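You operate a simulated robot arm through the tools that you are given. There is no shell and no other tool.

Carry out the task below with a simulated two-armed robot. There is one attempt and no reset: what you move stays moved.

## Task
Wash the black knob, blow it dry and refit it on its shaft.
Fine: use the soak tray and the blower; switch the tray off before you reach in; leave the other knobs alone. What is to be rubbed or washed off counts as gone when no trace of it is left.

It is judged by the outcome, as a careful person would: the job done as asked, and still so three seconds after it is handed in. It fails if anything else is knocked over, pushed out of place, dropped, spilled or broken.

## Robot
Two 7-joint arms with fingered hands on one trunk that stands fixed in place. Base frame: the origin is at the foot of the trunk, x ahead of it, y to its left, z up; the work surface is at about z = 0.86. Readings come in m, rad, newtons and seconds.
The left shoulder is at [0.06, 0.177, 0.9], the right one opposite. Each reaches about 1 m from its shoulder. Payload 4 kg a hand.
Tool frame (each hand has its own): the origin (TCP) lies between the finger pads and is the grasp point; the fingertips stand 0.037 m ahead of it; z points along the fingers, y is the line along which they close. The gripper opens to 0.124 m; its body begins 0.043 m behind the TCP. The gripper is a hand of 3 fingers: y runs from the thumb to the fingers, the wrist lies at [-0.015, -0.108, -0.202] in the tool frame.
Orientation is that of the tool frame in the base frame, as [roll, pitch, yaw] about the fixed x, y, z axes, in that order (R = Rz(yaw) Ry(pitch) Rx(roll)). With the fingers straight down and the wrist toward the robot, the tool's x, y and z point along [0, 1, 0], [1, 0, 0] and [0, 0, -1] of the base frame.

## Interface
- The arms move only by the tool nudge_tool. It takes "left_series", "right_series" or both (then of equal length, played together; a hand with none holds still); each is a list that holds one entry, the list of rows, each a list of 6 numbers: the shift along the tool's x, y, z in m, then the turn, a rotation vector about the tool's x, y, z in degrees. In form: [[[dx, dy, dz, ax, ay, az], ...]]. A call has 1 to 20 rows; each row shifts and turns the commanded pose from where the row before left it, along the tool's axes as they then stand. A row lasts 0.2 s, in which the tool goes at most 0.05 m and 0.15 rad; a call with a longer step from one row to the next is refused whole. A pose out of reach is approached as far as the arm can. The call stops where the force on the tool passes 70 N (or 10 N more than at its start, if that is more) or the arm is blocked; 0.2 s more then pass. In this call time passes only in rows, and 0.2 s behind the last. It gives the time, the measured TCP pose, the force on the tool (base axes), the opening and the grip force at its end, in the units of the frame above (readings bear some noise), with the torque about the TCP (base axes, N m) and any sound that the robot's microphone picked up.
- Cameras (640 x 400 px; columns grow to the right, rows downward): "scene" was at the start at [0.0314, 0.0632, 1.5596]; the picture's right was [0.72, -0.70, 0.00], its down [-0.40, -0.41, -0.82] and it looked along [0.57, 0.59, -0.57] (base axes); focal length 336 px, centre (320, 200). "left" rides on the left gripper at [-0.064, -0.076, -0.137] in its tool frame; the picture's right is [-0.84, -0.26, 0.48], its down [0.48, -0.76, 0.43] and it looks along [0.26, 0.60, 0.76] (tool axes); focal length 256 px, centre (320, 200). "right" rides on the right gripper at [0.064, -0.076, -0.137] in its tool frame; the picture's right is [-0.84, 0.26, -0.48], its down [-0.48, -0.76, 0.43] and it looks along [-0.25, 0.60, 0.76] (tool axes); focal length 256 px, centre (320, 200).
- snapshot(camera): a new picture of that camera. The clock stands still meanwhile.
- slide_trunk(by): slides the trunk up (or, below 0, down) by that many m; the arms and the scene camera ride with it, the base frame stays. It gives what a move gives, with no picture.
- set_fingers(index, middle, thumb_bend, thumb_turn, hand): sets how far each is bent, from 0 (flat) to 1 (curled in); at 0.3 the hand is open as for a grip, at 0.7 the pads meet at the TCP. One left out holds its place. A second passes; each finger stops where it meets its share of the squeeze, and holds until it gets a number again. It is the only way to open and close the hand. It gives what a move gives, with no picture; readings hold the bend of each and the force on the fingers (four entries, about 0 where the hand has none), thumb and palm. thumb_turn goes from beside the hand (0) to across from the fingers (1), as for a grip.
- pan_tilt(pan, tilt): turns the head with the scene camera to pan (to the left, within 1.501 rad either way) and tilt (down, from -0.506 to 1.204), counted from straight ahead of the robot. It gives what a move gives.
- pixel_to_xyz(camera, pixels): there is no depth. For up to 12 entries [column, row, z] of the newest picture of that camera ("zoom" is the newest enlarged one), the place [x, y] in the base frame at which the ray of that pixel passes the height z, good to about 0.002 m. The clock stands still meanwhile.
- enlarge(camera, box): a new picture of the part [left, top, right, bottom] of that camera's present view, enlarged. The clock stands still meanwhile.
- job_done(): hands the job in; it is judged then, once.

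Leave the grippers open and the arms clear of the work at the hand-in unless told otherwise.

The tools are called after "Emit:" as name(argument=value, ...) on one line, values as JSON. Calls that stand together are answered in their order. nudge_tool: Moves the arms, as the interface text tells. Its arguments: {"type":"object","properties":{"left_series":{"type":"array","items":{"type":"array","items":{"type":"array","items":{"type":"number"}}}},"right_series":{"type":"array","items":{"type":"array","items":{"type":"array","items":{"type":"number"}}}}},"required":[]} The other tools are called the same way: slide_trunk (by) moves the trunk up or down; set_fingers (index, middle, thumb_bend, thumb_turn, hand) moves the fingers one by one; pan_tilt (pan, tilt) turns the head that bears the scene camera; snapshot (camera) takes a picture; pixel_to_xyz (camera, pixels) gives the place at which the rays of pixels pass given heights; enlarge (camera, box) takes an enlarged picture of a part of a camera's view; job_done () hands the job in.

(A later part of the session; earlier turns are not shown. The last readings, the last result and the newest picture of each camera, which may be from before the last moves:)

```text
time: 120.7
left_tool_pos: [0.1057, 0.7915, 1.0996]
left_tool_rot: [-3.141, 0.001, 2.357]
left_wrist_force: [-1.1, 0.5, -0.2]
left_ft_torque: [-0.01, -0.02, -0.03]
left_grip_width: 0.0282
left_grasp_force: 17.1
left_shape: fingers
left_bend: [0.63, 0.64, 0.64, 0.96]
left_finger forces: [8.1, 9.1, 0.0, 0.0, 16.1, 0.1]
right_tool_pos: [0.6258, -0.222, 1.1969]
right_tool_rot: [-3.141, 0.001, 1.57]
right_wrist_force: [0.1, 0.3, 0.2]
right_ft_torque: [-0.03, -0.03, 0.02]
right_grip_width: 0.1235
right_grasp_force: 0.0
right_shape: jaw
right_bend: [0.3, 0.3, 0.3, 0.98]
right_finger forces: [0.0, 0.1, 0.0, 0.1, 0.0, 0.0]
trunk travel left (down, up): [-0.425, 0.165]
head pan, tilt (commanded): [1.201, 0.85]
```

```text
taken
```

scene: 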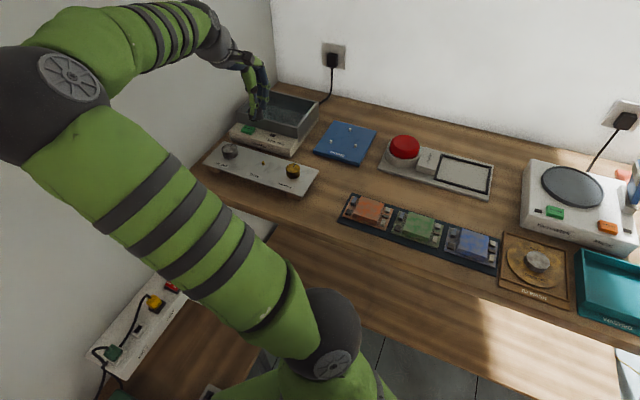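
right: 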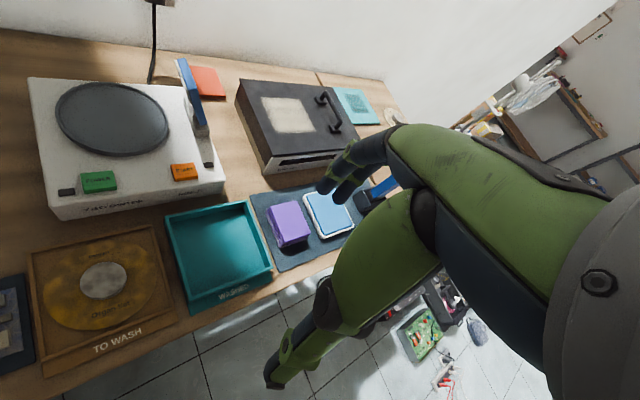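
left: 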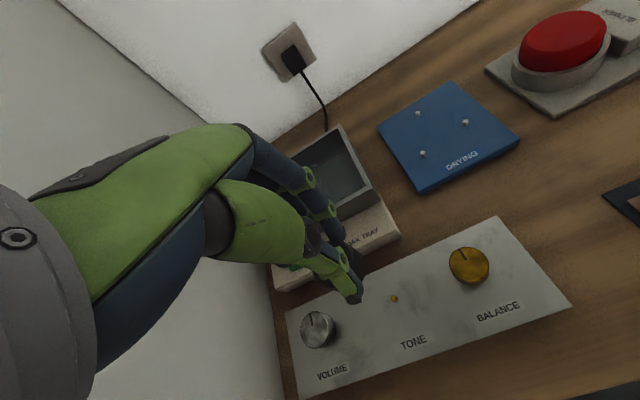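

The left picture matches the one right after removal (shaft at (394,298)). I compare at high zoom for sub-millimetre alignment.

Emit:
enlarge(camera="left", box=[370, 280, 420, 320])

Emit:
enlarge(camera="left", box=[300, 220, 400, 310])

Emit:
enlarge(camera="scene", box=[230, 80, 310, 180])

```text
10.00 times, centred on (395, 300) of left
```

zoom: 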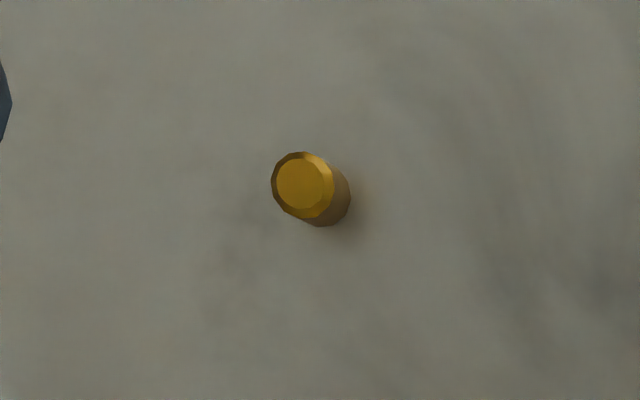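

```text
4.44 times, centred on (350, 265) of left
```

zoom: 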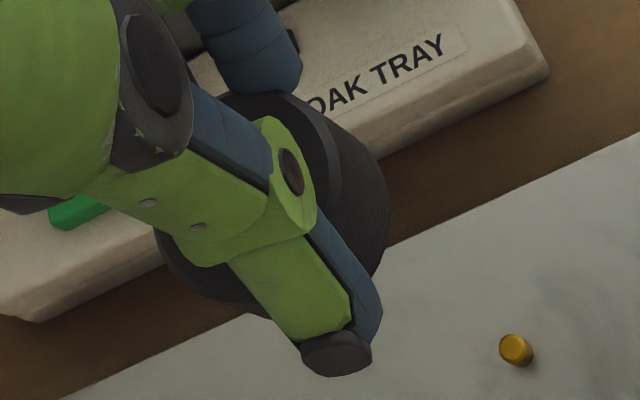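

```text
4.00 times, centred on (270, 130) of scene
```

zoom: 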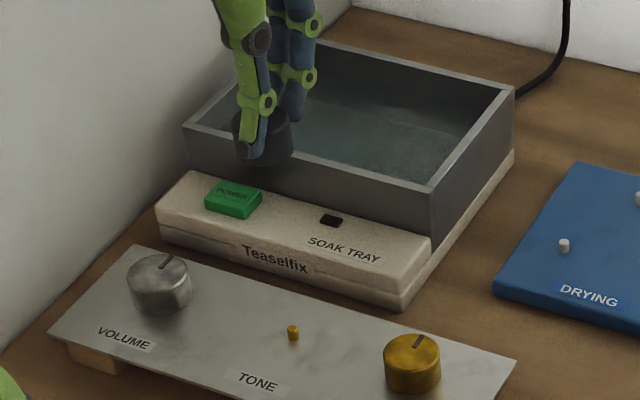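

The hand is within ~0.8 mm of the removal pose; I correct by (+0.7, −0.5) mm and descend to z≈0.975, keeping the knob above the shaft.

Emit:
nudge_tool(left_series=[[[0.0007, -0.0005, 0, 0, 0, 0], [0, 0, 0.025, 0, 0, 0], [0, 0, 0.025, 0, 0, 0], [0, 0, 0.025, 0, 0, 0], [0, 0, 0.025, 0, 0, 0], [0, 0, 0.02, 0, 0, 0], [0, 0, 0.005, 0, 0, 0]]])

Emit:
nudge_tool(left_series=[[[0, 0, 0, 0, 0, 0]]])

Emit:
enlarge(camera="scene", box=[235, 130, 295, 180])

Emit:
enlarge(camera="left", box=[300, 220, 400, 310])

```text
time: 122.3
left_tool_pos: [0.1019, 0.7917, 0.9747]
left_tool_rot: [-3.141, 0.0, 2.359]
left_wrist_force: [-0.3, 0.7, -0.4]
left_ft_torque: [-0.01, 0.02, -0.03]
left_grip_width: 0.0276
left_grasp_force: 16.4
left_shape: fingers
left_bend: [0.63, 0.64, 0.64, 0.96]
left_finger forces: [8.0, 9.2, 0.0, 0.1, 16.1, 0.0]
right_tool_pos: [0.6258, -0.2222, 1.1969]
right_tool_rot: [-3.141, 0.0, 1.573]
right_wrist_force: [-0.4, 0.6, 0.9]
right_ft_torque: [-0.01, -0.01, -0.01]
right_grip_width: 0.1238
right_grasp_force: 0.0
right_shape: jaw
right_bend: [0.3, 0.3, 0.3, 0.98]
right_finger forces: [0.1, 0.0, 0.1, 0.0, 0.1, 0.0]
trunk travel left (down, up): [-0.425, 0.165]
head pan, tilt (commanded): [1.201, 0.85]
```

```text
time: 122.7
left_tool_pos: [0.1024, 0.7914, 0.9736]
left_tool_rot: [3.141, -0.001, 2.357]
left_wrist_force: [0.2, -0.8, -0.8]
left_ft_torque: [-0.02, -0.01, 0.03]
left_grip_width: 0.0278
left_grasp_force: 16.7
left_shape: fingers
left_bend: [0.63, 0.64, 0.64, 0.96]
left_finger forces: [8.0, 9.2, 0.0, 0.1, 16.0, 0.0]
right_tool_pos: [0.625, -0.2225, 1.1966]
right_tool_rot: [-3.141, 0.001, 1.572]
right_wrist_force: [0.8, -0.2, 0.1]
right_ft_torque: [0.02, 0.01, 0.02]
right_grip_width: 0.124
right_grasp_force: 0.2
right_shape: jaw
right_bend: [0.3, 0.3, 0.3, 0.98]
right_finger forces: [0.0, 0.0, 0.0, 0.1, 0.0, 0.0]
trunk travel left (down, up): [-0.425, 0.165]
head pan, tilt (commanded): [1.201, 0.85]
```

```text
8.00 times, centred on (265, 155) of scene
```

zoom: 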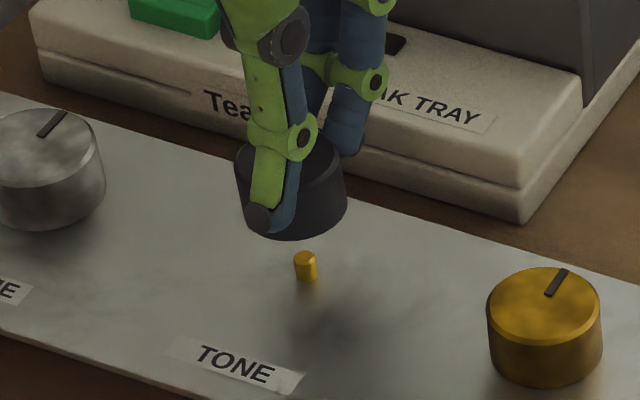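

```text
4.44 times, centred on (350, 265) of left
```

zoom: 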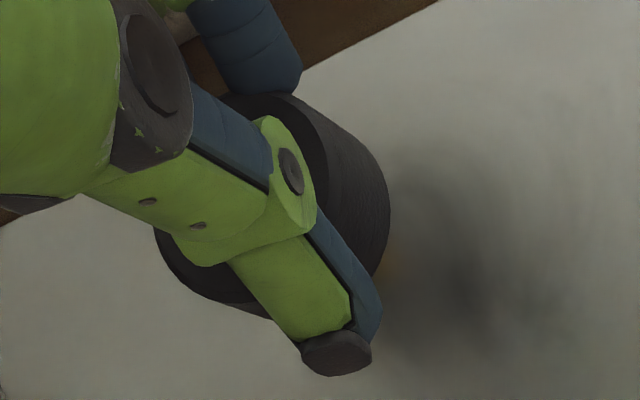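

The hand reads x≈0.102, about 3 mm short of the target 0.1053, and the scene view also shows the knob ~3 mm left of the shaft axis. I correct by tool (−2.5, +2.5) mm and look again.

Emit:
nudge_tool(left_series=[[[-0.0025, 0.0025, 0, 0, 0, 0], [0, 0, 0, 0, 0, 0]]])

Emit:
nudge_tool(left_series=[[[0, 0, 0, 0, 0, 0]]])

Emit:
nudge_tool(left_series=[[[0, 0, 0, 0, 0, 0]]])

Emit:
enlarge(camera="scene", box=[235, 130, 295, 180])

Emit:
snapshot(camera="left")

```text
time: 123.3
left_tool_pos: [0.1073, 0.792, 0.9745]
left_tool_rot: [-3.141, 0.0, 2.356]
left_wrist_force: [-0.6, 0.6, -0.1]
left_ft_torque: [-0.01, 0.03, 0.02]
left_grip_width: 0.0275
left_grasp_force: 16.5
left_shape: fingers
left_bend: [0.63, 0.64, 0.64, 0.96]
left_finger forces: [8.0, 9.2, 0.0, 0.0, 16.1, 0.0]
right_tool_pos: [0.6257, -0.2211, 1.1966]
right_tool_rot: [-3.14, 0.0, 1.572]
right_wrist_force: [-0.2, -0.4, 0.1]
right_ft_torque: [-0.01, -0.04, 0.0]
right_grip_width: 0.1235
right_grasp_force: 0.1
right_shape: jaw
right_bend: [0.3, 0.3, 0.3, 0.98]
right_finger forces: [0.0, 0.0, 0.0, 0.1, 0.1, 0.1]
trunk travel left (down, up): [-0.425, 0.165]
head pan, tilt (commanded): [1.201, 0.85]
```

```text
time: 123.7
left_tool_pos: [0.1062, 0.7925, 0.9747]
left_tool_rot: [3.141, -0.001, 2.356]
left_wrist_force: [0.1, -0.1, 0.2]
left_ft_torque: [-0.01, 0.02, 0.0]
left_grip_width: 0.0275
left_grasp_force: 16.6
left_shape: fingers
left_bend: [0.63, 0.64, 0.64, 0.96]
left_finger forces: [8.0, 9.2, 0.0, 0.0, 16.0, 0.1]
right_tool_pos: [0.6261, -0.2219, 1.1968]
right_tool_rot: [-3.14, -0.002, 1.571]
right_wrist_force: [0.3, 0.2, -0.4]
right_ft_torque: [0.0, 0.0, 0.0]
right_grip_width: 0.1236
right_grasp_force: 0.1
right_shape: jaw
right_bend: [0.3, 0.3, 0.3, 0.98]
right_finger forces: [0.0, 0.1, 0.0, 0.1, 0.1, 0.0]
trunk travel left (down, up): [-0.425, 0.165]
head pan, tilt (commanded): [1.201, 0.85]
```

```text
time: 124.1
left_tool_pos: [0.107, 0.7914, 0.9753]
left_tool_rot: [3.14, -0.001, 2.356]
left_wrist_force: [-0.4, 0.6, -0.2]
left_ft_torque: [0.05, -0.01, 0.0]
left_grip_width: 0.0274
left_grasp_force: 16.7
left_shape: fingers
left_bend: [0.63, 0.64, 0.64, 0.96]
left_finger forces: [7.9, 9.2, 0.0, 0.1, 16.0, 0.1]
right_tool_pos: [0.6258, -0.2216, 1.1974]
right_tool_rot: [3.141, 0.0, 1.572]
right_wrist_force: [1.0, -0.3, 0.3]
right_ft_torque: [0.0, -0.02, 0.02]
right_grip_width: 0.1233
right_grasp_force: 0.1
right_shape: jaw
right_bend: [0.3, 0.3, 0.3, 0.98]
right_finger forces: [0.1, 0.0, 0.0, 0.0, 0.1, 0.1]
trunk travel left (down, up): [-0.425, 0.165]
head pan, tilt (commanded): [1.201, 0.85]
```

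```text
8.00 times, centred on (265, 155) of scene
```

zoom: 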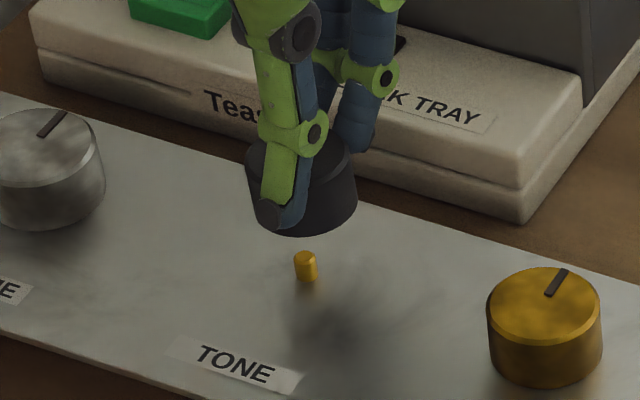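

```text
taken
```

left: 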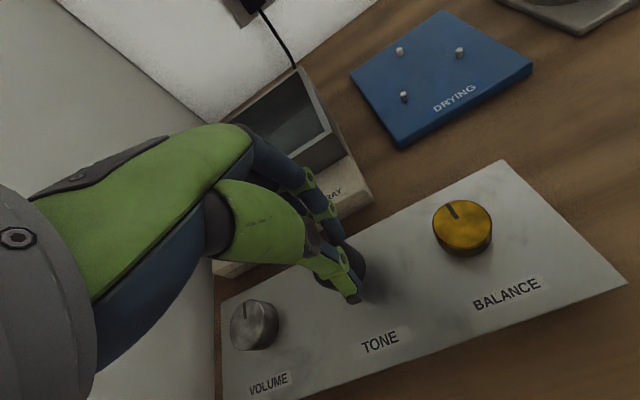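

Now it is centred to within about 1 mm (slightly right). I trim by tool (+0.7, −0.7) mm and lower to z≈0.960, just above the shaft top.

Emit:
nudge_tool(left_series=[[[0.0007, -0.0007, 0.005, 0, 0, 0], [0, 0, 0.005, 0, 0, 0], [0, 0, 0.004, 0, 0, 0]]])

Emit:
nudge_tool(left_series=[[[0, 0, 0, 0, 0, 0]]])

Emit:
nudge_tool(left_series=[[[0, 0, 0, 0, 0, 0]]])

Emit:
enlarge(camera="scene", box=[235, 130, 295, 180])

```text
time: 124.9
left_tool_pos: [0.1066, 0.7919, 0.9595]
left_tool_rot: [-3.141, -0.001, 2.356]
left_wrist_force: [0.8, 0.8, 0.4]
left_ft_torque: [0.03, 0.01, -0.02]
left_grip_width: 0.028
left_grasp_force: 16.5
left_shape: fingers
left_bend: [0.63, 0.64, 0.64, 0.96]
left_finger forces: [8.1, 9.2, 0.0, 0.0, 16.0, 0.0]
right_tool_pos: [0.6262, -0.2212, 1.1967]
right_tool_rot: [3.141, -0.001, 1.572]
right_wrist_force: [-0.7, -0.5, -0.6]
right_ft_torque: [0.02, -0.04, -0.03]
right_grip_width: 0.1236
right_grasp_force: 0.0
right_shape: jaw
right_bend: [0.3, 0.3, 0.3, 0.98]
right_finger forces: [0.0, 0.1, 0.0, 0.0, 0.0, 0.0]
trunk travel left (down, up): [-0.425, 0.165]
head pan, tilt (commanded): [1.201, 0.85]
```

```text
time: 125.3
left_tool_pos: [0.1065, 0.7911, 0.9607]
left_tool_rot: [3.141, -0.001, 2.357]
left_wrist_force: [0.6, 0.1, 0.0]
left_ft_torque: [-0.03, -0.01, -0.01]
left_grip_width: 0.0277
left_grasp_force: 16.3
left_shape: fingers
left_bend: [0.63, 0.64, 0.64, 0.96]
left_finger forces: [8.0, 9.2, 0.1, 0.0, 16.1, 0.0]
right_tool_pos: [0.6259, -0.2211, 1.1966]
right_tool_rot: [3.14, 0.001, 1.571]
right_wrist_force: [0.4, 0.3, -0.5]
right_ft_torque: [0.01, 0.0, -0.06]
right_grip_width: 0.1234
right_grasp_force: 0.1
right_shape: jaw
right_bend: [0.3, 0.3, 0.3, 0.98]
right_finger forces: [0.0, 0.0, 0.0, 0.0, 0.1, 0.0]
trunk travel left (down, up): [-0.425, 0.165]
head pan, tilt (commanded): [1.201, 0.85]
```

```text
time: 125.7
left_tool_pos: [0.1055, 0.7906, 0.9605]
left_tool_rot: [-3.141, 0.0, 2.356]
left_wrist_force: [0.1, 0.9, 0.1]
left_ft_torque: [0.0, 0.01, -0.01]
left_grip_width: 0.0275
left_grasp_force: 16.7
left_shape: fingers
left_bend: [0.63, 0.64, 0.64, 0.96]
left_finger forces: [7.9, 9.2, 0.0, 0.1, 16.1, 0.0]
right_tool_pos: [0.6268, -0.2206, 1.1981]
right_tool_rot: [3.141, 0.002, 1.57]
right_wrist_force: [-0.1, 0.1, -0.7]
right_ft_torque: [-0.01, 0.01, 0.04]
right_grip_width: 0.1237
right_grasp_force: 0.1
right_shape: jaw
right_bend: [0.3, 0.3, 0.3, 0.98]
right_finger forces: [0.0, 0.0, 0.1, 0.0, 0.0, 0.0]
trunk travel left (down, up): [-0.425, 0.165]
head pan, tilt (commanded): [1.201, 0.85]
```

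```text
8.00 times, centred on (265, 155) of scene
```

zoom: 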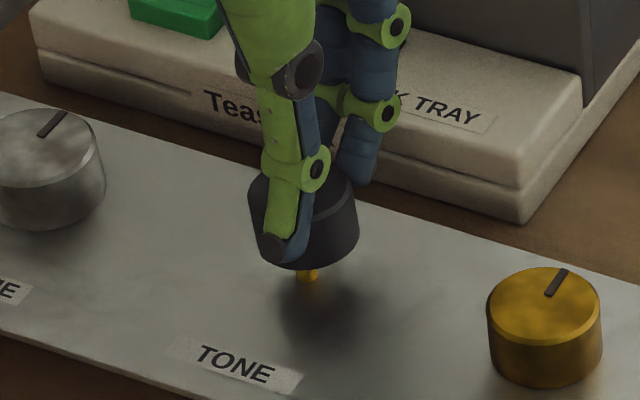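

The knob sits over the shaft as it did right after removal. I lower in 2 mm steps, watching for resistance.

Emit:
nudge_tool(left_series=[[[0, 0, 0.002, 0, 0, 0], [0, 0, 0.002, 0, 0, 0]]])

Emit:
nudge_tool(left_series=[[[0, 0, 0.002, 0, 0, 0]]])

Emit:
enlarge(camera="scene", box=[235, 130, 295, 180])

```text
time: 126.3
left_tool_pos: [0.1066, 0.7923, 0.9556]
left_tool_rot: [-3.141, 0.0, 2.356]
left_wrist_force: [-0.1, 0.8, 1.1]
left_ft_torque: [0.0, 0.02, 0.0]
left_grip_width: 0.0275
left_grasp_force: 15.8
left_shape: fingers
left_bend: [0.63, 0.64, 0.64, 0.96]
left_finger forces: [8.0, 9.2, 0.0, 0.0, 16.0, 0.1]
right_tool_pos: [0.6252, -0.2211, 1.1975]
right_tool_rot: [-3.14, 0.001, 1.57]
right_wrist_force: [0.9, -0.5, 0.5]
right_ft_torque: [0.02, 0.01, 0.01]
right_grip_width: 0.1235
right_grasp_force: 0.1
right_shape: jaw
right_bend: [0.3, 0.3, 0.3, 0.98]
right_finger forces: [0.0, 0.0, 0.0, 0.0, 0.1, 0.0]
trunk travel left (down, up): [-0.425, 0.165]
head pan, tilt (commanded): [1.201, 0.85]
```

```text
time: 126.7
left_tool_pos: [0.1056, 0.7927, 0.954]
left_tool_rot: [-3.141, 0.0, 2.358]
left_wrist_force: [-0.8, -0.6, -0.4]
left_ft_torque: [-0.01, -0.02, 0.01]
left_grip_width: 0.0276
left_grasp_force: 16.4
left_shape: fingers
left_bend: [0.63, 0.64, 0.64, 0.96]
left_finger forces: [7.9, 9.2, 0.0, 0.0, 16.0, 0.1]
right_tool_pos: [0.6253, -0.2215, 1.1978]
right_tool_rot: [-3.141, 0.001, 1.571]
right_wrist_force: [-0.3, -0.7, 0.7]
right_ft_torque: [-0.01, 0.0, -0.02]
right_grip_width: 0.1235
right_grasp_force: 0.1
right_shape: jaw
right_bend: [0.3, 0.3, 0.3, 0.98]
right_finger forces: [0.0, 0.0, 0.0, 0.0, 0.0, 0.0]
trunk travel left (down, up): [-0.425, 0.165]
head pan, tilt (commanded): [1.201, 0.85]
```

```text
8.00 times, centred on (265, 155) of scene
```

zoom: 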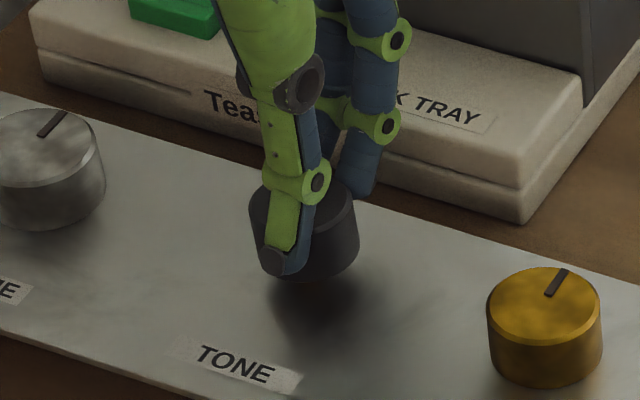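

No resistance yet. I continue 2 mm at a time.

Emit:
nudge_tool(left_series=[[[0, 0, 0.002, 0, 0, 0]]])

Emit:
nudge_tool(left_series=[[[0, 0, 0.002, 0, 0, 0]]])

Emit:
enlarge(camera="scene", box=[235, 130, 295, 180])

```text
time: 127.1
left_tool_pos: [0.1058, 0.7921, 0.9531]
left_tool_rot: [-3.141, -0.001, 2.357]
left_wrist_force: [-0.8, -0.8, -0.6]
left_ft_torque: [-0.01, 0.0, -0.01]
left_grip_width: 0.0276
left_grasp_force: 17.1
left_shape: fingers
left_bend: [0.63, 0.64, 0.64, 0.96]
left_finger forces: [8.0, 9.1, 0.1, 0.0, 16.0, 0.0]
right_tool_pos: [0.6257, -0.2211, 1.1982]
right_tool_rot: [-3.142, -0.001, 1.572]
right_wrist_force: [0.1, 0.4, 0.5]
right_ft_torque: [0.02, 0.0, 0.0]
right_grip_width: 0.1239
right_grasp_force: 0.1
right_shape: jaw
right_bend: [0.3, 0.3, 0.3, 0.98]
right_finger forces: [0.0, 0.0, 0.1, 0.1, 0.0, 0.1]
trunk travel left (down, up): [-0.425, 0.165]
head pan, tilt (commanded): [1.201, 0.85]
```

```text
time: 127.5
left_tool_pos: [0.1058, 0.7917, 0.9507]
left_tool_rot: [-3.141, 0.0, 2.356]
left_wrist_force: [0.4, 0.0, -0.4]
left_ft_torque: [0.01, 0.02, -0.01]
left_grip_width: 0.0278
left_grasp_force: 16.1
left_shape: fingers
left_bend: [0.63, 0.64, 0.64, 0.96]
left_finger forces: [7.9, 9.1, 0.0, 0.0, 16.0, 0.1]
right_tool_pos: [0.6252, -0.2219, 1.1976]
right_tool_rot: [-3.14, 0.001, 1.571]
right_wrist_force: [-0.9, -0.2, -0.2]
right_ft_torque: [-0.04, -0.01, 0.05]
right_grip_width: 0.1234
right_grasp_force: 0.1
right_shape: jaw
right_bend: [0.3, 0.3, 0.3, 0.98]
right_finger forces: [0.0, 0.0, 0.1, 0.0, 0.0, 0.0]
trunk travel left (down, up): [-0.425, 0.165]
head pan, tilt (commanded): [1.201, 0.85]
```

```text
8.00 times, centred on (265, 155) of scene
```

zoom: 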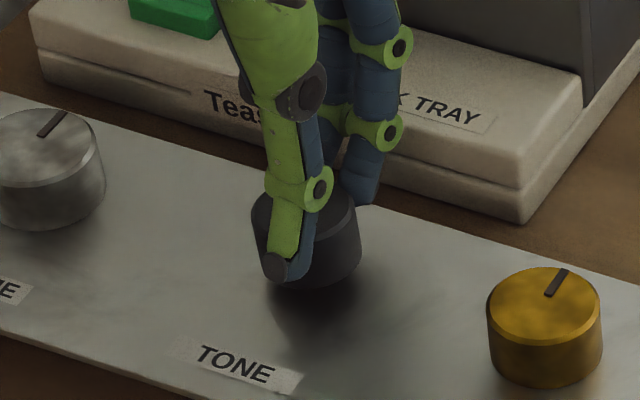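

Still free — it appears to be sliding over the shaft. I go on.

Emit:
nudge_tool(left_series=[[[0, 0, 0.002, 0, 0, 0], [0, 0, 0.002, 0, 0, 0]]])

Emit:
nudge_tool(left_series=[[[0, 0, 0.002, 0, 0, 0]]])

Emit:
enlarge(camera="scene", box=[235, 130, 295, 180])

```text
time: 128.1
left_tool_pos: [0.1054, 0.7915, 0.9461]
left_tool_rot: [3.141, 0.0, 2.358]
left_wrist_force: [-0.2, -0.6, -0.1]
left_ft_torque: [-0.01, 0.01, 0.03]
left_grip_width: 0.0279
left_grasp_force: 16.9
left_shape: fingers
left_bend: [0.63, 0.64, 0.64, 0.96]
left_finger forces: [8.0, 9.2, 0.0, 0.1, 15.8, 0.0]
right_tool_pos: [0.625, -0.2219, 1.1964]
right_tool_rot: [-3.141, 0.0, 1.572]
right_wrist_force: [0.7, -1.9, 0.3]
right_ft_torque: [0.04, -0.03, -0.01]
right_grip_width: 0.1237
right_grasp_force: 0.1
right_shape: jaw
right_bend: [0.3, 0.3, 0.3, 0.98]
right_finger forces: [0.1, 0.1, 0.0, 0.1, 0.0, 0.0]
trunk travel left (down, up): [-0.425, 0.165]
head pan, tilt (commanded): [1.201, 0.85]
```

```text
time: 128.5
left_tool_pos: [0.1047, 0.7911, 0.9438]
left_tool_rot: [-3.141, -0.001, 2.359]
left_wrist_force: [-0.7, -0.1, -1.0]
left_ft_torque: [0.0, 0.0, 0.02]
left_grip_width: 0.0277
left_grasp_force: 16.7
left_shape: fingers
left_bend: [0.63, 0.64, 0.64, 0.96]
left_finger forces: [8.0, 9.3, 0.0, 0.0, 15.9, 0.0]
right_tool_pos: [0.6262, -0.2212, 1.1977]
right_tool_rot: [-3.141, 0.001, 1.572]
right_wrist_force: [1.1, 0.0, 0.0]
right_ft_torque: [-0.02, 0.0, 0.03]
right_grip_width: 0.1234
right_grasp_force: 0.0
right_shape: jaw
right_bend: [0.3, 0.3, 0.3, 0.98]
right_finger forces: [0.1, 0.1, 0.0, 0.1, 0.0, 0.1]
trunk travel left (down, up): [-0.425, 0.165]
head pan, tilt (commanded): [1.201, 0.85]
```

```text
8.00 times, centred on (265, 155) of scene
```

zoom: 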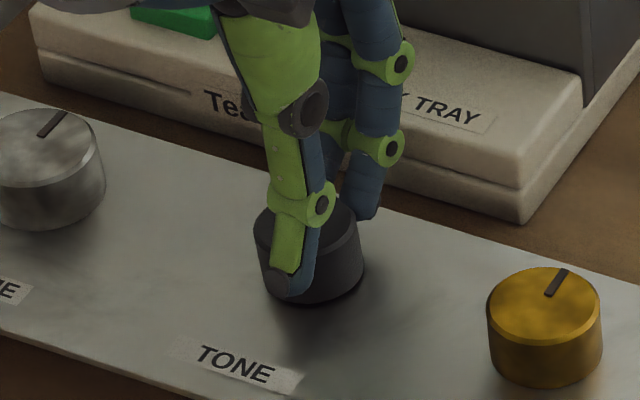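

Nearly seated (knob bottom ≈0.891). I go on until I feel the panel.

Emit:
nudge_tool(left_series=[[[0, 0, 0.002, 0, 0, 0]]])

Emit:
nudge_tool(left_series=[[[0, 0, 0.0015, 0, 0, 0]]])

Emit:
enlarge(camera="scene", box=[235, 130, 295, 180])

```text
time: 128.9
left_tool_pos: [0.105, 0.7914, 0.9421]
left_tool_rot: [3.139, 0.001, 2.356]
left_wrist_force: [0.4, -0.3, 4.7]
left_ft_torque: [-0.02, 0.02, -0.01]
left_grip_width: 0.028
left_grasp_force: 18.0
left_shape: fingers
left_bend: [0.63, 0.64, 0.64, 0.96]
left_finger forces: [8.2, 9.4, 0.1, 0.0, 17.9, 0.1]
right_tool_pos: [0.6261, -0.2206, 1.1963]
right_tool_rot: [-3.141, 0.001, 1.57]
right_wrist_force: [0.4, 0.4, -0.2]
right_ft_torque: [0.03, 0.0, 0.03]
right_grip_width: 0.1236
right_grasp_force: 0.0
right_shape: jaw
right_bend: [0.3, 0.3, 0.3, 0.98]
right_finger forces: [0.0, 0.0, 0.1, 0.0, 0.0, 0.0]
trunk travel left (down, up): [-0.425, 0.165]
head pan, tilt (commanded): [1.201, 0.85]
```

```text
time: 129.3
left_tool_pos: [0.1064, 0.7921, 0.9412]
left_tool_rot: [3.14, -0.001, 2.357]
left_wrist_force: [-0.6, -0.2, 11.2]
left_ft_torque: [-0.06, -0.01, 0.01]
left_grip_width: 0.0275
left_grasp_force: 20.2
left_shape: fingers
left_bend: [0.63, 0.64, 0.64, 0.96]
left_finger forces: [8.3, 10.9, 0.0, 0.0, 20.9, 0.1]
right_tool_pos: [0.6246, -0.2231, 1.196]
right_tool_rot: [3.14, 0.002, 1.571]
right_wrist_force: [-0.1, 0.2, -0.4]
right_ft_torque: [-0.01, 0.02, 0.0]
right_grip_width: 0.1238
right_grasp_force: 0.2
right_shape: jaw
right_bend: [0.3, 0.3, 0.3, 0.98]
right_finger forces: [0.1, 0.1, 0.0, 0.0, 0.1, 0.0]
trunk travel left (down, up): [-0.425, 0.165]
head pan, tilt (commanded): [1.201, 0.85]
```

```text
8.00 times, centred on (265, 155) of scene
```

zoom: 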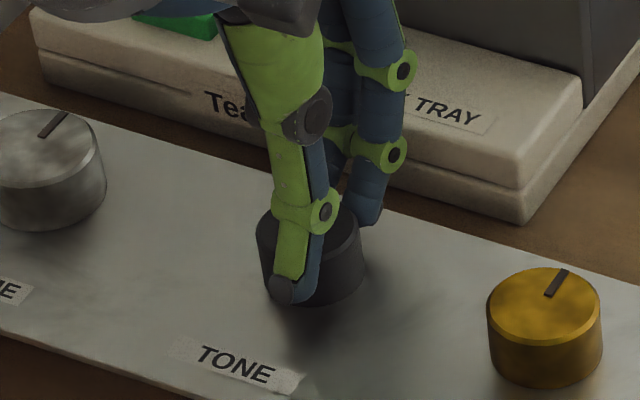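

Firm contact (11 N) at the height where the knob bottom meets the panel. I press 1 mm more to be sure it's seated, then relieve and open the fingers gently.

Emit:
nudge_tool(left_series=[[[0, 0, 0.001, 0, 0, 0]]])

Emit:
nudge_tool(left_series=[[[0, 0, -0.0025, 0, 0, 0]]])

Emit:
set_fingers(hand="left", index=0.5, middle=0.5, thumb_bend=0.5)

Emit:
enlarge(camera="scene", box=[235, 130, 295, 180])

Emit:
enlarge(camera="left", box=[260, 180, 420, 340])

```text
time: 129.7
left_tool_pos: [0.1065, 0.7915, 0.9412]
left_tool_rot: [3.139, -0.001, 2.357]
left_wrist_force: [-1.1, 0.3, 17.4]
left_ft_torque: [-0.05, 0.02, -0.02]
left_grip_width: 0.0274
left_grasp_force: 22.0
left_shape: fingers
left_bend: [0.63, 0.64, 0.64, 0.96]
left_finger forces: [8.5, 12.4, 0.0, 0.0, 23.3, 0.0]
right_tool_pos: [0.6252, -0.2223, 1.1974]
right_tool_rot: [3.14, -0.001, 1.572]
right_wrist_force: [-0.1, -0.1, -0.1]
right_ft_torque: [0.03, 0.02, -0.01]
right_grip_width: 0.1236
right_grasp_force: 0.1
right_shape: jaw
right_bend: [0.3, 0.3, 0.3, 0.98]
right_finger forces: [0.1, 0.0, 0.0, 0.1, 0.0, 0.0]
trunk travel left (down, up): [-0.425, 0.165]
head pan, tilt (commanded): [1.201, 0.85]
```

```text
time: 130.1
left_tool_pos: [0.1069, 0.7906, 0.9412]
left_tool_rot: [-3.141, -0.001, 2.357]
left_wrist_force: [1.7, 2.7, 9.8]
left_ft_torque: [0.12, -0.06, 0.01]
left_grip_width: 0.0276
left_grasp_force: 20.1
left_shape: fingers
left_bend: [0.63, 0.64, 0.64, 0.96]
left_finger forces: [9.2, 11.6, 0.1, 0.0, 18.4, 0.0]
right_tool_pos: [0.6256, -0.2223, 1.1973]
right_tool_rot: [3.141, 0.0, 1.57]
right_wrist_force: [0.3, -0.4, 0.2]
right_ft_torque: [0.0, -0.01, -0.01]
right_grip_width: 0.1235
right_grasp_force: 0.0
right_shape: jaw
right_bend: [0.3, 0.3, 0.3, 0.98]
right_finger forces: [0.0, 0.1, 0.0, 0.0, 0.1, 0.0]
trunk travel left (down, up): [-0.425, 0.165]
head pan, tilt (commanded): [1.201, 0.85]
```

```text
time: 131.1
left_tool_pos: [0.1064, 0.7923, 0.9414]
left_tool_rot: [3.141, 0.0, 2.357]
left_wrist_force: [1.1, -0.3, -0.1]
left_ft_torque: [0.01, 0.02, 0.0]
left_grip_width: 0.0618
left_grasp_force: 0.1
left_shape: fingers
left_bend: [0.5, 0.5, 0.5, 0.97]
left_finger forces: [0.1, 0.0, 0.1, 0.0, 0.0, 0.0]
right_tool_pos: [0.6246, -0.2212, 1.1981]
right_tool_rot: [-3.141, -0.002, 1.571]
right_wrist_force: [0.3, -0.1, 0.5]
right_ft_torque: [0.04, 0.03, -0.03]
right_grip_width: 0.1238
right_grasp_force: 0.0
right_shape: jaw
right_bend: [0.3, 0.3, 0.3, 0.98]
right_finger forces: [0.1, 0.1, 0.1, 0.0, 0.0, 0.0]
trunk travel left (down, up): [-0.425, 0.165]
head pan, tilt (commanded): [1.201, 0.85]
```

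```text
8.00 times, centred on (265, 155) of scene
```

zoom: 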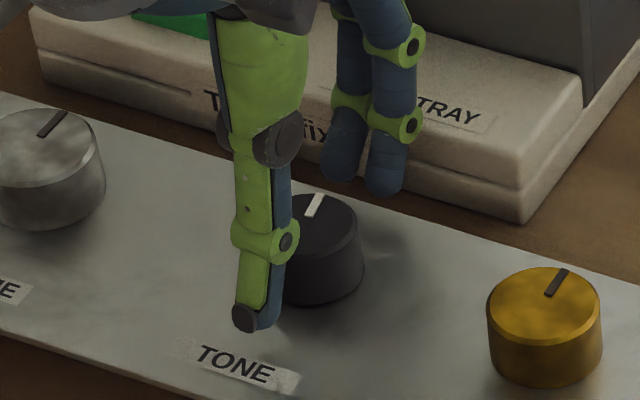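

```text
2.50 times, centred on (340, 260) of left
```

zoom: 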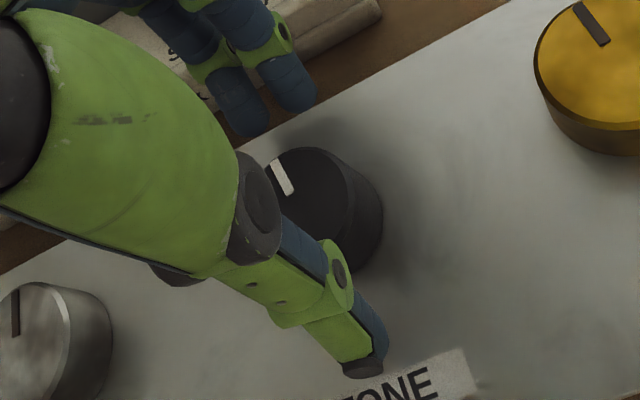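

The knob stands on its place with pointer upward/back like before. I lift the hand straight up and check.

Emit:
nudge_tool(left_series=[[[0, 0, -0.005, 0, 0, 0], [0, 0, -0.01, 0, 0, 0], [0, 0, -0.02, 0, 0, 0], [0, 0, -0.03, 0, 0, 0], [0, 0, -0.03, 0, 0, 0], [0, 0, -0.03, 0, 0, 0], [0, 0, -0.03, 0, 0, 0]]])

Emit:
enlarge(camera="scene", box=[200, 130, 310, 200])

Emit:
snapshot(camera="left")

Emit:
enlarge(camera="left", box=[300, 220, 520, 380])

```text
time: 132.7
left_tool_pos: [0.1038, 0.7909, 1.0962]
left_tool_rot: [-3.142, 0.0, 2.358]
left_wrist_force: [0.2, -0.1, -0.3]
left_ft_torque: [0.02, 0.0, 0.02]
left_grip_width: 0.062
left_grasp_force: 0.0
left_shape: fingers
left_bend: [0.5, 0.5, 0.5, 0.98]
left_finger forces: [0.0, 0.0, 0.1, 0.1, 0.0, 0.0]
right_tool_pos: [0.6255, -0.2214, 1.1968]
right_tool_rot: [3.141, -0.001, 1.57]
right_wrist_force: [-0.4, -0.3, -0.5]
right_ft_torque: [-0.01, 0.0, -0.04]
right_grip_width: 0.1235
right_grasp_force: 0.0
right_shape: jaw
right_bend: [0.3, 0.3, 0.3, 0.98]
right_finger forces: [0.0, 0.1, 0.0, 0.1, 0.1, 0.0]
trunk travel left (down, up): [-0.425, 0.165]
head pan, tilt (commanded): [1.201, 0.85]
```

```text
5.71 times, centred on (255, 165) of scene
```

zoom: 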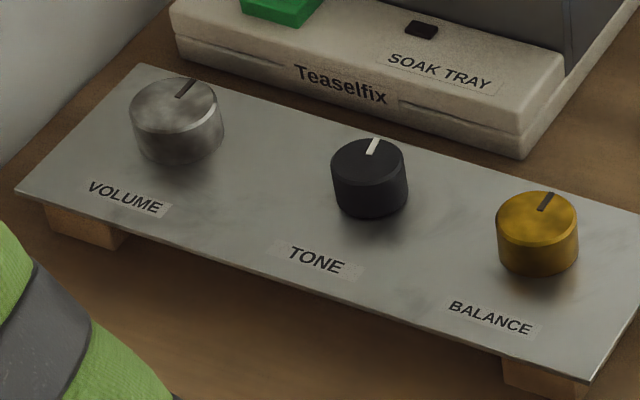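

```text
taken
```

left: 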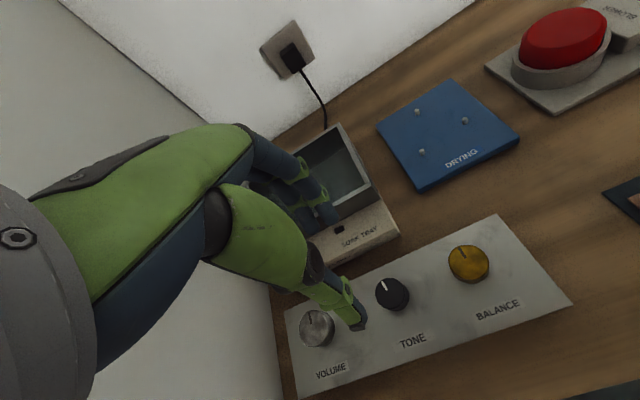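

```text
2.50 times, centred on (410, 300) of left
```

zoom: 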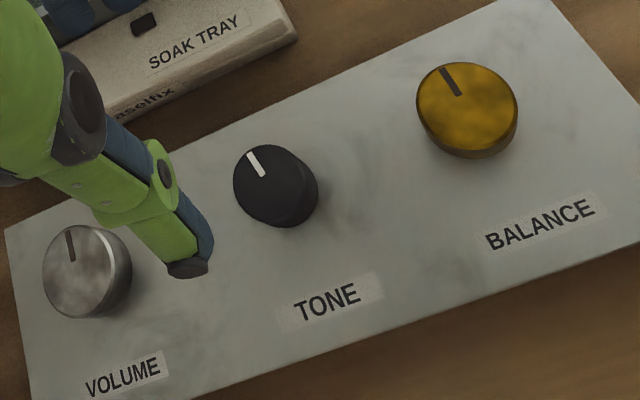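

The black knob is back on the panel between the others. Compared with the first picture it sits a few zoom pixels to the right, so I check its position and height precisely against the shaft position.

Emit:
pixel_to_xyz(camera="left", pixels=[[389.2, 293.6, 0.905], [389.2, 293.6, 0.91], [389.2, 293.6, 0.915]])

Emit:
enlarge(camera="scene", box=[248, 145, 284, 175])

Emit:
enlarge(camera="left", box=[360, 265, 430, 325])

```text
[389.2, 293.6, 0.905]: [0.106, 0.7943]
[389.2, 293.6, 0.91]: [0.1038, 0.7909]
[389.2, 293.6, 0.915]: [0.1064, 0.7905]
```

```text
13.33 times, centred on (266, 160) of scene
```

zoom: 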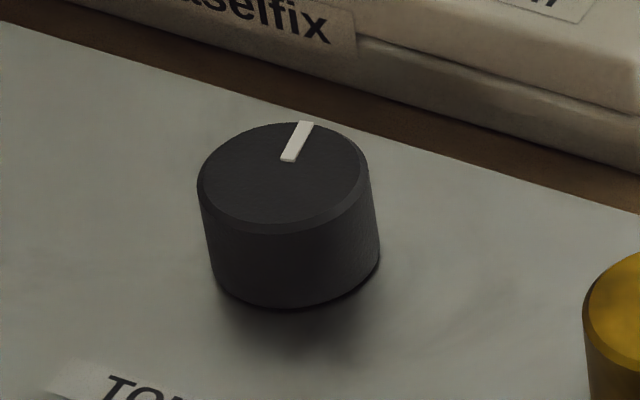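

```text
6.67 times, centred on (395, 295) of left
```

zoom: 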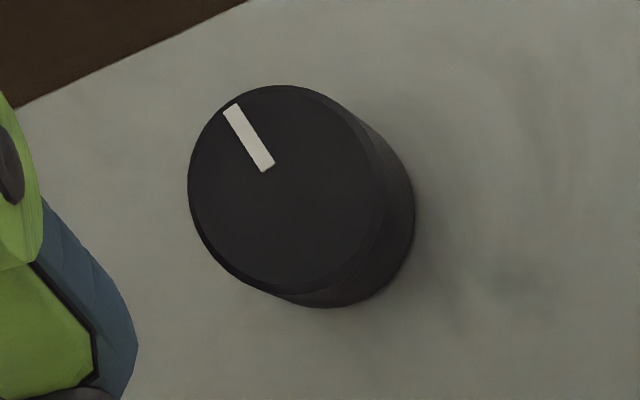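

Looking back at the earlier pictures, the knob already slid ~2.5 mm to the right when I first gripped it, so it has play on its shaft: it is on the shaft but sits off-centre by about that much, and its pointer may have turned a few degrees. I measure the pointers precisely, using the gold and silver knobs as reference.

Emit:
enlarge(camera="scene", box=[210, 130, 310, 190])

Emit:
enlarge(camera="scene", box=[248, 145, 284, 175])

Emit:
pixel_to_xyz(camera="zoom", pixels=[[308, 122, 0.91], [289, 160, 0.91], [284, 178, 0.91], [297, 252, 0.888], [198, 185, 0.908], [369, 172, 0.908], [215, 275, 0.889], [380, 255, 0.889], [285, 307, 0.888]])

```text
6.40 times, centred on (260, 160) of scene
```

zoom: 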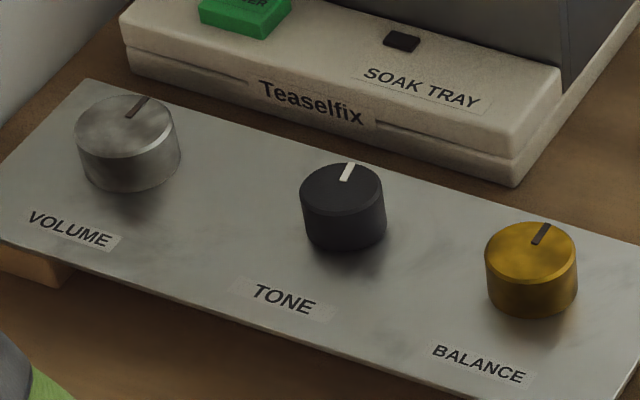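

```text
13.33 times, centred on (266, 160) of scene
```

zoom: 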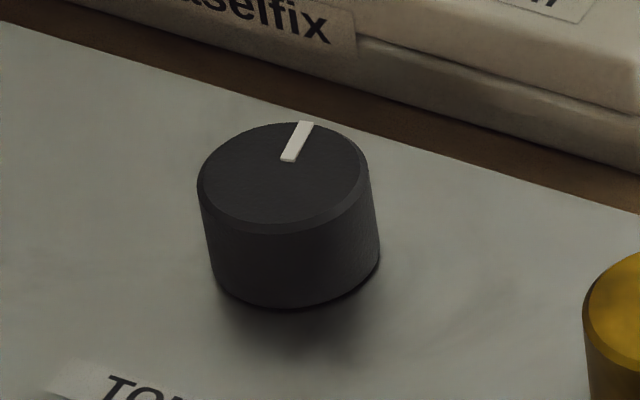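

```text
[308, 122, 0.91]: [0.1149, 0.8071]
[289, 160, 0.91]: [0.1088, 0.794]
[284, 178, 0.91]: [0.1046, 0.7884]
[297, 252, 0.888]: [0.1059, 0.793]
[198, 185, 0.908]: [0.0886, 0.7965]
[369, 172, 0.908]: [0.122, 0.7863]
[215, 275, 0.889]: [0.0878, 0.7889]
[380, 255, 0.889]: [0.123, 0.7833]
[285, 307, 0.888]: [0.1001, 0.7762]
```

The pointer seems turned by roughly 8–10° (counter-clockwise) and the knob sits ~2.5 mm off-centre within its play. I'll re-grip with the hand shifted 2.3 mm so the closing fingers centre it, and turn it back a little. First descend over it with the shift (fingers at 0.5).

Emit:
nudge_tool(left_series=[[[0.0023, -0.001, 0.03, 0, 0, 0], [0, 0, 0.03, 0, 0, 0], [0, 0, 0.03, 0, 0, 0], [0, 0, 0.03, 0, 0, 0], [0, 0, 0.02, 0, 0, 0], [0, 0, 0.012, 0, 0, 0]]])

Emit:
nudge_tool(left_series=[[[0, 0, 0, 0, 0, 0]]])

Emit:
nudge_tool(left_series=[[[0, 0, 0, 0, 0, 0]]])

Emit:
enlarge(camera="scene", box=[235, 130, 295, 180])

Emit:
enlarge(camera="left", box=[260, 180, 420, 340])

```text
time: 134.1
left_tool_pos: [0.1033, 0.7921, 0.9449]
left_tool_rot: [3.141, -0.002, 2.356]
left_wrist_force: [0.3, -0.4, 0.1]
left_ft_torque: [0.01, 0.01, 0.02]
left_grip_width: 0.062
left_grasp_force: 0.1
left_shape: fingers
left_bend: [0.5, 0.5, 0.5, 0.98]
left_finger forces: [0.0, 0.1, 0.1, 0.0, 0.0, 0.0]
right_tool_pos: [0.6256, -0.2201, 1.1981]
right_tool_rot: [-3.14, 0.001, 1.571]
right_wrist_force: [-0.2, 0.3, -0.6]
right_ft_torque: [-0.01, 0.03, 0.03]
right_grip_width: 0.1235
right_grasp_force: 0.0
right_shape: jaw
right_bend: [0.3, 0.3, 0.3, 0.98]
right_finger forces: [0.1, 0.0, 0.0, 0.0, 0.0, 0.0]
trunk travel left (down, up): [-0.425, 0.165]
head pan, tilt (commanded): [1.201, 0.85]
```

```text
time: 134.5
left_tool_pos: [0.1039, 0.7914, 0.9451]
left_tool_rot: [-3.14, 0.002, 2.356]
left_wrist_force: [0.3, 0.3, 0.0]
left_ft_torque: [0.02, -0.02, 0.01]
left_grip_width: 0.0619
left_grasp_force: 0.1
left_shape: fingers
left_bend: [0.5, 0.5, 0.5, 0.98]
left_finger forces: [0.0, 0.0, 0.0, 0.0, 0.1, 0.1]
right_tool_pos: [0.625, -0.2223, 1.1976]
right_tool_rot: [-3.141, 0.001, 1.57]
right_wrist_force: [-0.3, 0.1, 0.8]
right_ft_torque: [0.02, 0.01, -0.02]
right_grip_width: 0.1238
right_grasp_force: 0.0
right_shape: jaw
right_bend: [0.3, 0.3, 0.3, 0.98]
right_finger forces: [0.0, 0.1, 0.0, 0.1, 0.0, 0.0]
trunk travel left (down, up): [-0.425, 0.165]
head pan, tilt (commanded): [1.201, 0.85]
```

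```text
time: 134.9
left_tool_pos: [0.102, 0.7932, 0.9446]
left_tool_rot: [3.141, -0.001, 2.358]
left_wrist_force: [0.5, 0.1, -0.7]
left_ft_torque: [0.02, 0.01, 0.01]
left_grip_width: 0.062
left_grasp_force: 0.0
left_shape: fingers
left_bend: [0.5, 0.5, 0.5, 0.98]
left_finger forces: [0.1, 0.1, 0.1, 0.0, 0.0, 0.0]
right_tool_pos: [0.6263, -0.2211, 1.1959]
right_tool_rot: [3.14, 0.0, 1.57]
right_wrist_force: [-0.3, 0.3, 0.4]
right_ft_torque: [0.01, -0.01, 0.01]
right_grip_width: 0.1234
right_grasp_force: 0.0
right_shape: jaw
right_bend: [0.3, 0.3, 0.3, 0.98]
right_finger forces: [0.1, 0.1, 0.0, 0.0, 0.1, 0.0]
trunk travel left (down, up): [-0.425, 0.165]
head pan, tilt (commanded): [1.201, 0.85]
```

```text
8.00 times, centred on (265, 155) of scene
```

zoom: 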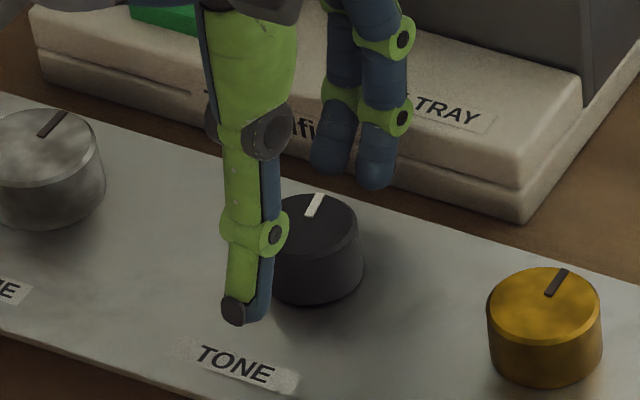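

```text
2.50 times, centred on (340, 260) of left
```

zoom: 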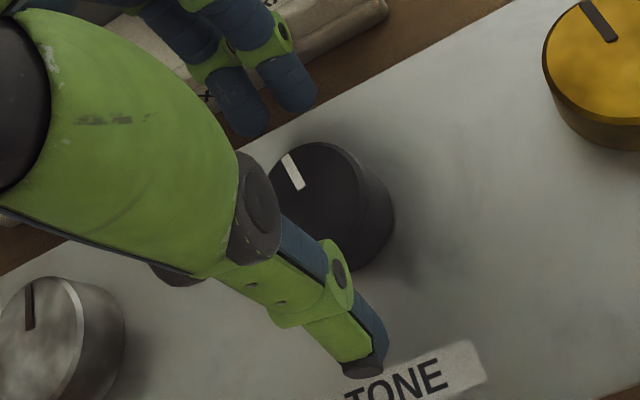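

In the left view the pointer (≈20° in the picture) agrees with its first appearance (≈21°), so it hasn't really turned; I won't twist it. I only re-centre: trim by (−0.7, +0.7) mm, lower 2.8 mm and close gently.

Emit:
nudge_tool(left_series=[[[-0.0007, 0.0007, 0.0028, 0, 0, 0]]])

Emit:
set_fingers(hand="left", index=0.7, middle=0.7, thumb_bend=0.7)

Emit:
enlarge(camera="scene", box=[235, 130, 295, 180])

```text
time: 135.3
left_tool_pos: [0.1053, 0.7931, 0.943]
left_tool_rot: [3.141, 0.0, 2.357]
left_wrist_force: [-1.4, 0.5, -0.3]
left_ft_torque: [0.0, -0.02, -0.03]
left_grip_width: 0.0618
left_grasp_force: 0.0
left_shape: fingers
left_bend: [0.5, 0.5, 0.5, 0.98]
left_finger forces: [0.0, 0.0, 0.0, 0.0, 0.0, 0.0]
right_tool_pos: [0.6255, -0.2225, 1.197]
right_tool_rot: [-3.14, 0.0, 1.57]
right_wrist_force: [0.4, -0.4, -0.2]
right_ft_torque: [0.02, 0.03, 0.03]
right_grip_width: 0.1235
right_grasp_force: 0.1
right_shape: jaw
right_bend: [0.3, 0.3, 0.3, 0.98]
right_finger forces: [0.0, 0.1, 0.0, 0.1, 0.0, 0.1]
trunk travel left (down, up): [-0.425, 0.165]
head pan, tilt (commanded): [1.201, 0.85]
```

```text
time: 136.3
left_tool_pos: [0.1034, 0.7922, 0.9436]
left_tool_rot: [3.14, -0.001, 2.358]
left_wrist_force: [0.2, 3.8, 3.6]
left_ft_torque: [0.19, -0.03, 0.0]
left_grip_width: 0.0303
left_grasp_force: 17.6
left_shape: fingers
left_bend: [0.62, 0.64, 0.63, 0.96]
left_finger forces: [9.7, 9.8, 0.1, 0.0, 16.6, 0.0]
right_tool_pos: [0.6255, -0.2208, 1.1975]
right_tool_rot: [3.142, -0.001, 1.57]
right_wrist_force: [-0.9, 0.8, -0.2]
right_ft_torque: [0.05, 0.05, -0.01]
right_grip_width: 0.1236
right_grasp_force: 0.0
right_shape: jaw
right_bend: [0.3, 0.3, 0.3, 0.98]
right_finger forces: [0.1, 0.1, 0.1, 0.0, 0.0, 0.0]
trunk travel left (down, up): [-0.425, 0.165]
head pan, tilt (commanded): [1.201, 0.85]
```

```text
8.00 times, centred on (265, 155) of scene
```

zoom: 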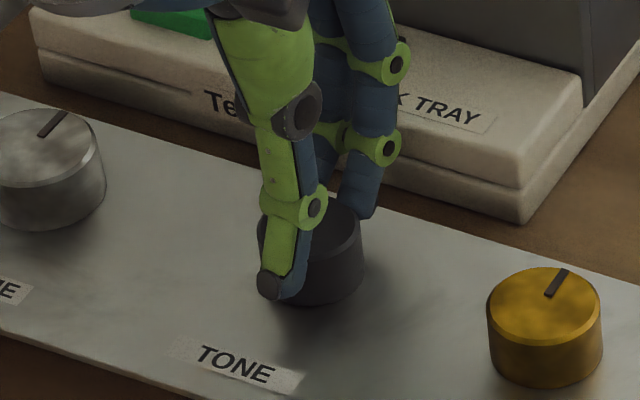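

The fingers just gripped it where it is (not self-centring). While holding it, I nudge it left along the bench (tool +x) 1 mm at a time, watching the sideways force: if the bore stops it, I'll feel it.

Emit:
nudge_tool(left_series=[[[0.001, 0, 0, 0, 0, 0], [0, 0, 0, 0, 0, 0]]])

Emit:
nudge_tool(left_series=[[[0.001, 0, 0, 0, 0, 0], [0, 0, 0, 0, 0, 0]]])

Emit:
enlarge(camera="scene", box=[235, 130, 295, 180])

```text
time: 136.9
left_tool_pos: [0.1039, 0.7935, 0.9429]
left_tool_rot: [-3.14, -0.001, 2.357]
left_wrist_force: [1.6, 2.4, 4.7]
left_ft_torque: [0.14, -0.08, 0.01]
left_grip_width: 0.0301
left_grasp_force: 18.9
left_shape: fingers
left_bend: [0.62, 0.64, 0.63, 0.96]
left_finger forces: [10.2, 9.4, 0.0, 0.0, 16.7, 0.0]
right_tool_pos: [0.625, -0.2227, 1.1983]
right_tool_rot: [3.142, -0.002, 1.571]
right_wrist_force: [0.2, -0.5, -0.1]
right_ft_torque: [0.0, -0.02, 0.03]
right_grip_width: 0.1238
right_grasp_force: 0.2
right_shape: jaw
right_bend: [0.3, 0.3, 0.3, 0.98]
right_finger forces: [0.0, 0.1, 0.1, 0.0, 0.0, 0.1]
trunk travel left (down, up): [-0.425, 0.165]
head pan, tilt (commanded): [1.201, 0.85]
```

```text
time: 137.5
left_tool_pos: [0.1035, 0.7946, 0.9437]
left_tool_rot: [3.141, 0.0, 2.355]
left_wrist_force: [0.6, 1.8, 4.7]
left_ft_torque: [0.07, -0.07, 0.0]
left_grip_width: 0.0302
left_grasp_force: 17.7
left_shape: fingers
left_bend: [0.62, 0.64, 0.63, 0.96]
left_finger forces: [10.2, 8.6, 0.0, 0.1, 17.3, 0.1]
right_tool_pos: [0.625, -0.22, 1.1966]
right_tool_rot: [-3.141, 0.001, 1.57]
right_wrist_force: [0.2, 0.3, -0.1]
right_ft_torque: [-0.03, 0.0, 0.02]
right_grip_width: 0.1234
right_grasp_force: 0.0
right_shape: jaw
right_bend: [0.3, 0.3, 0.3, 0.98]
right_finger forces: [0.0, 0.1, 0.0, 0.0, 0.1, 0.0]
trunk travel left (down, up): [-0.425, 0.165]
head pan, tilt (commanded): [1.201, 0.85]
```

```text
8.00 times, centred on (265, 155) of scene
```

zoom: 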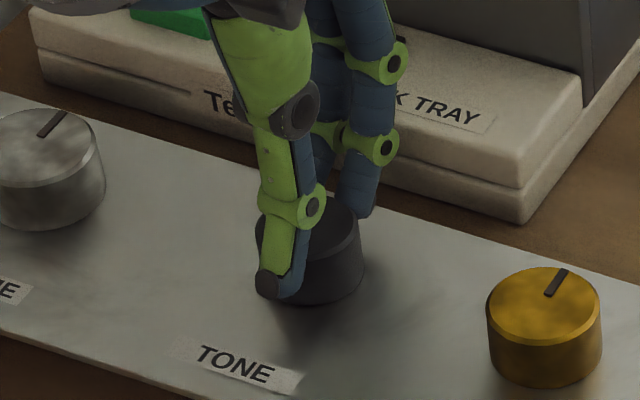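

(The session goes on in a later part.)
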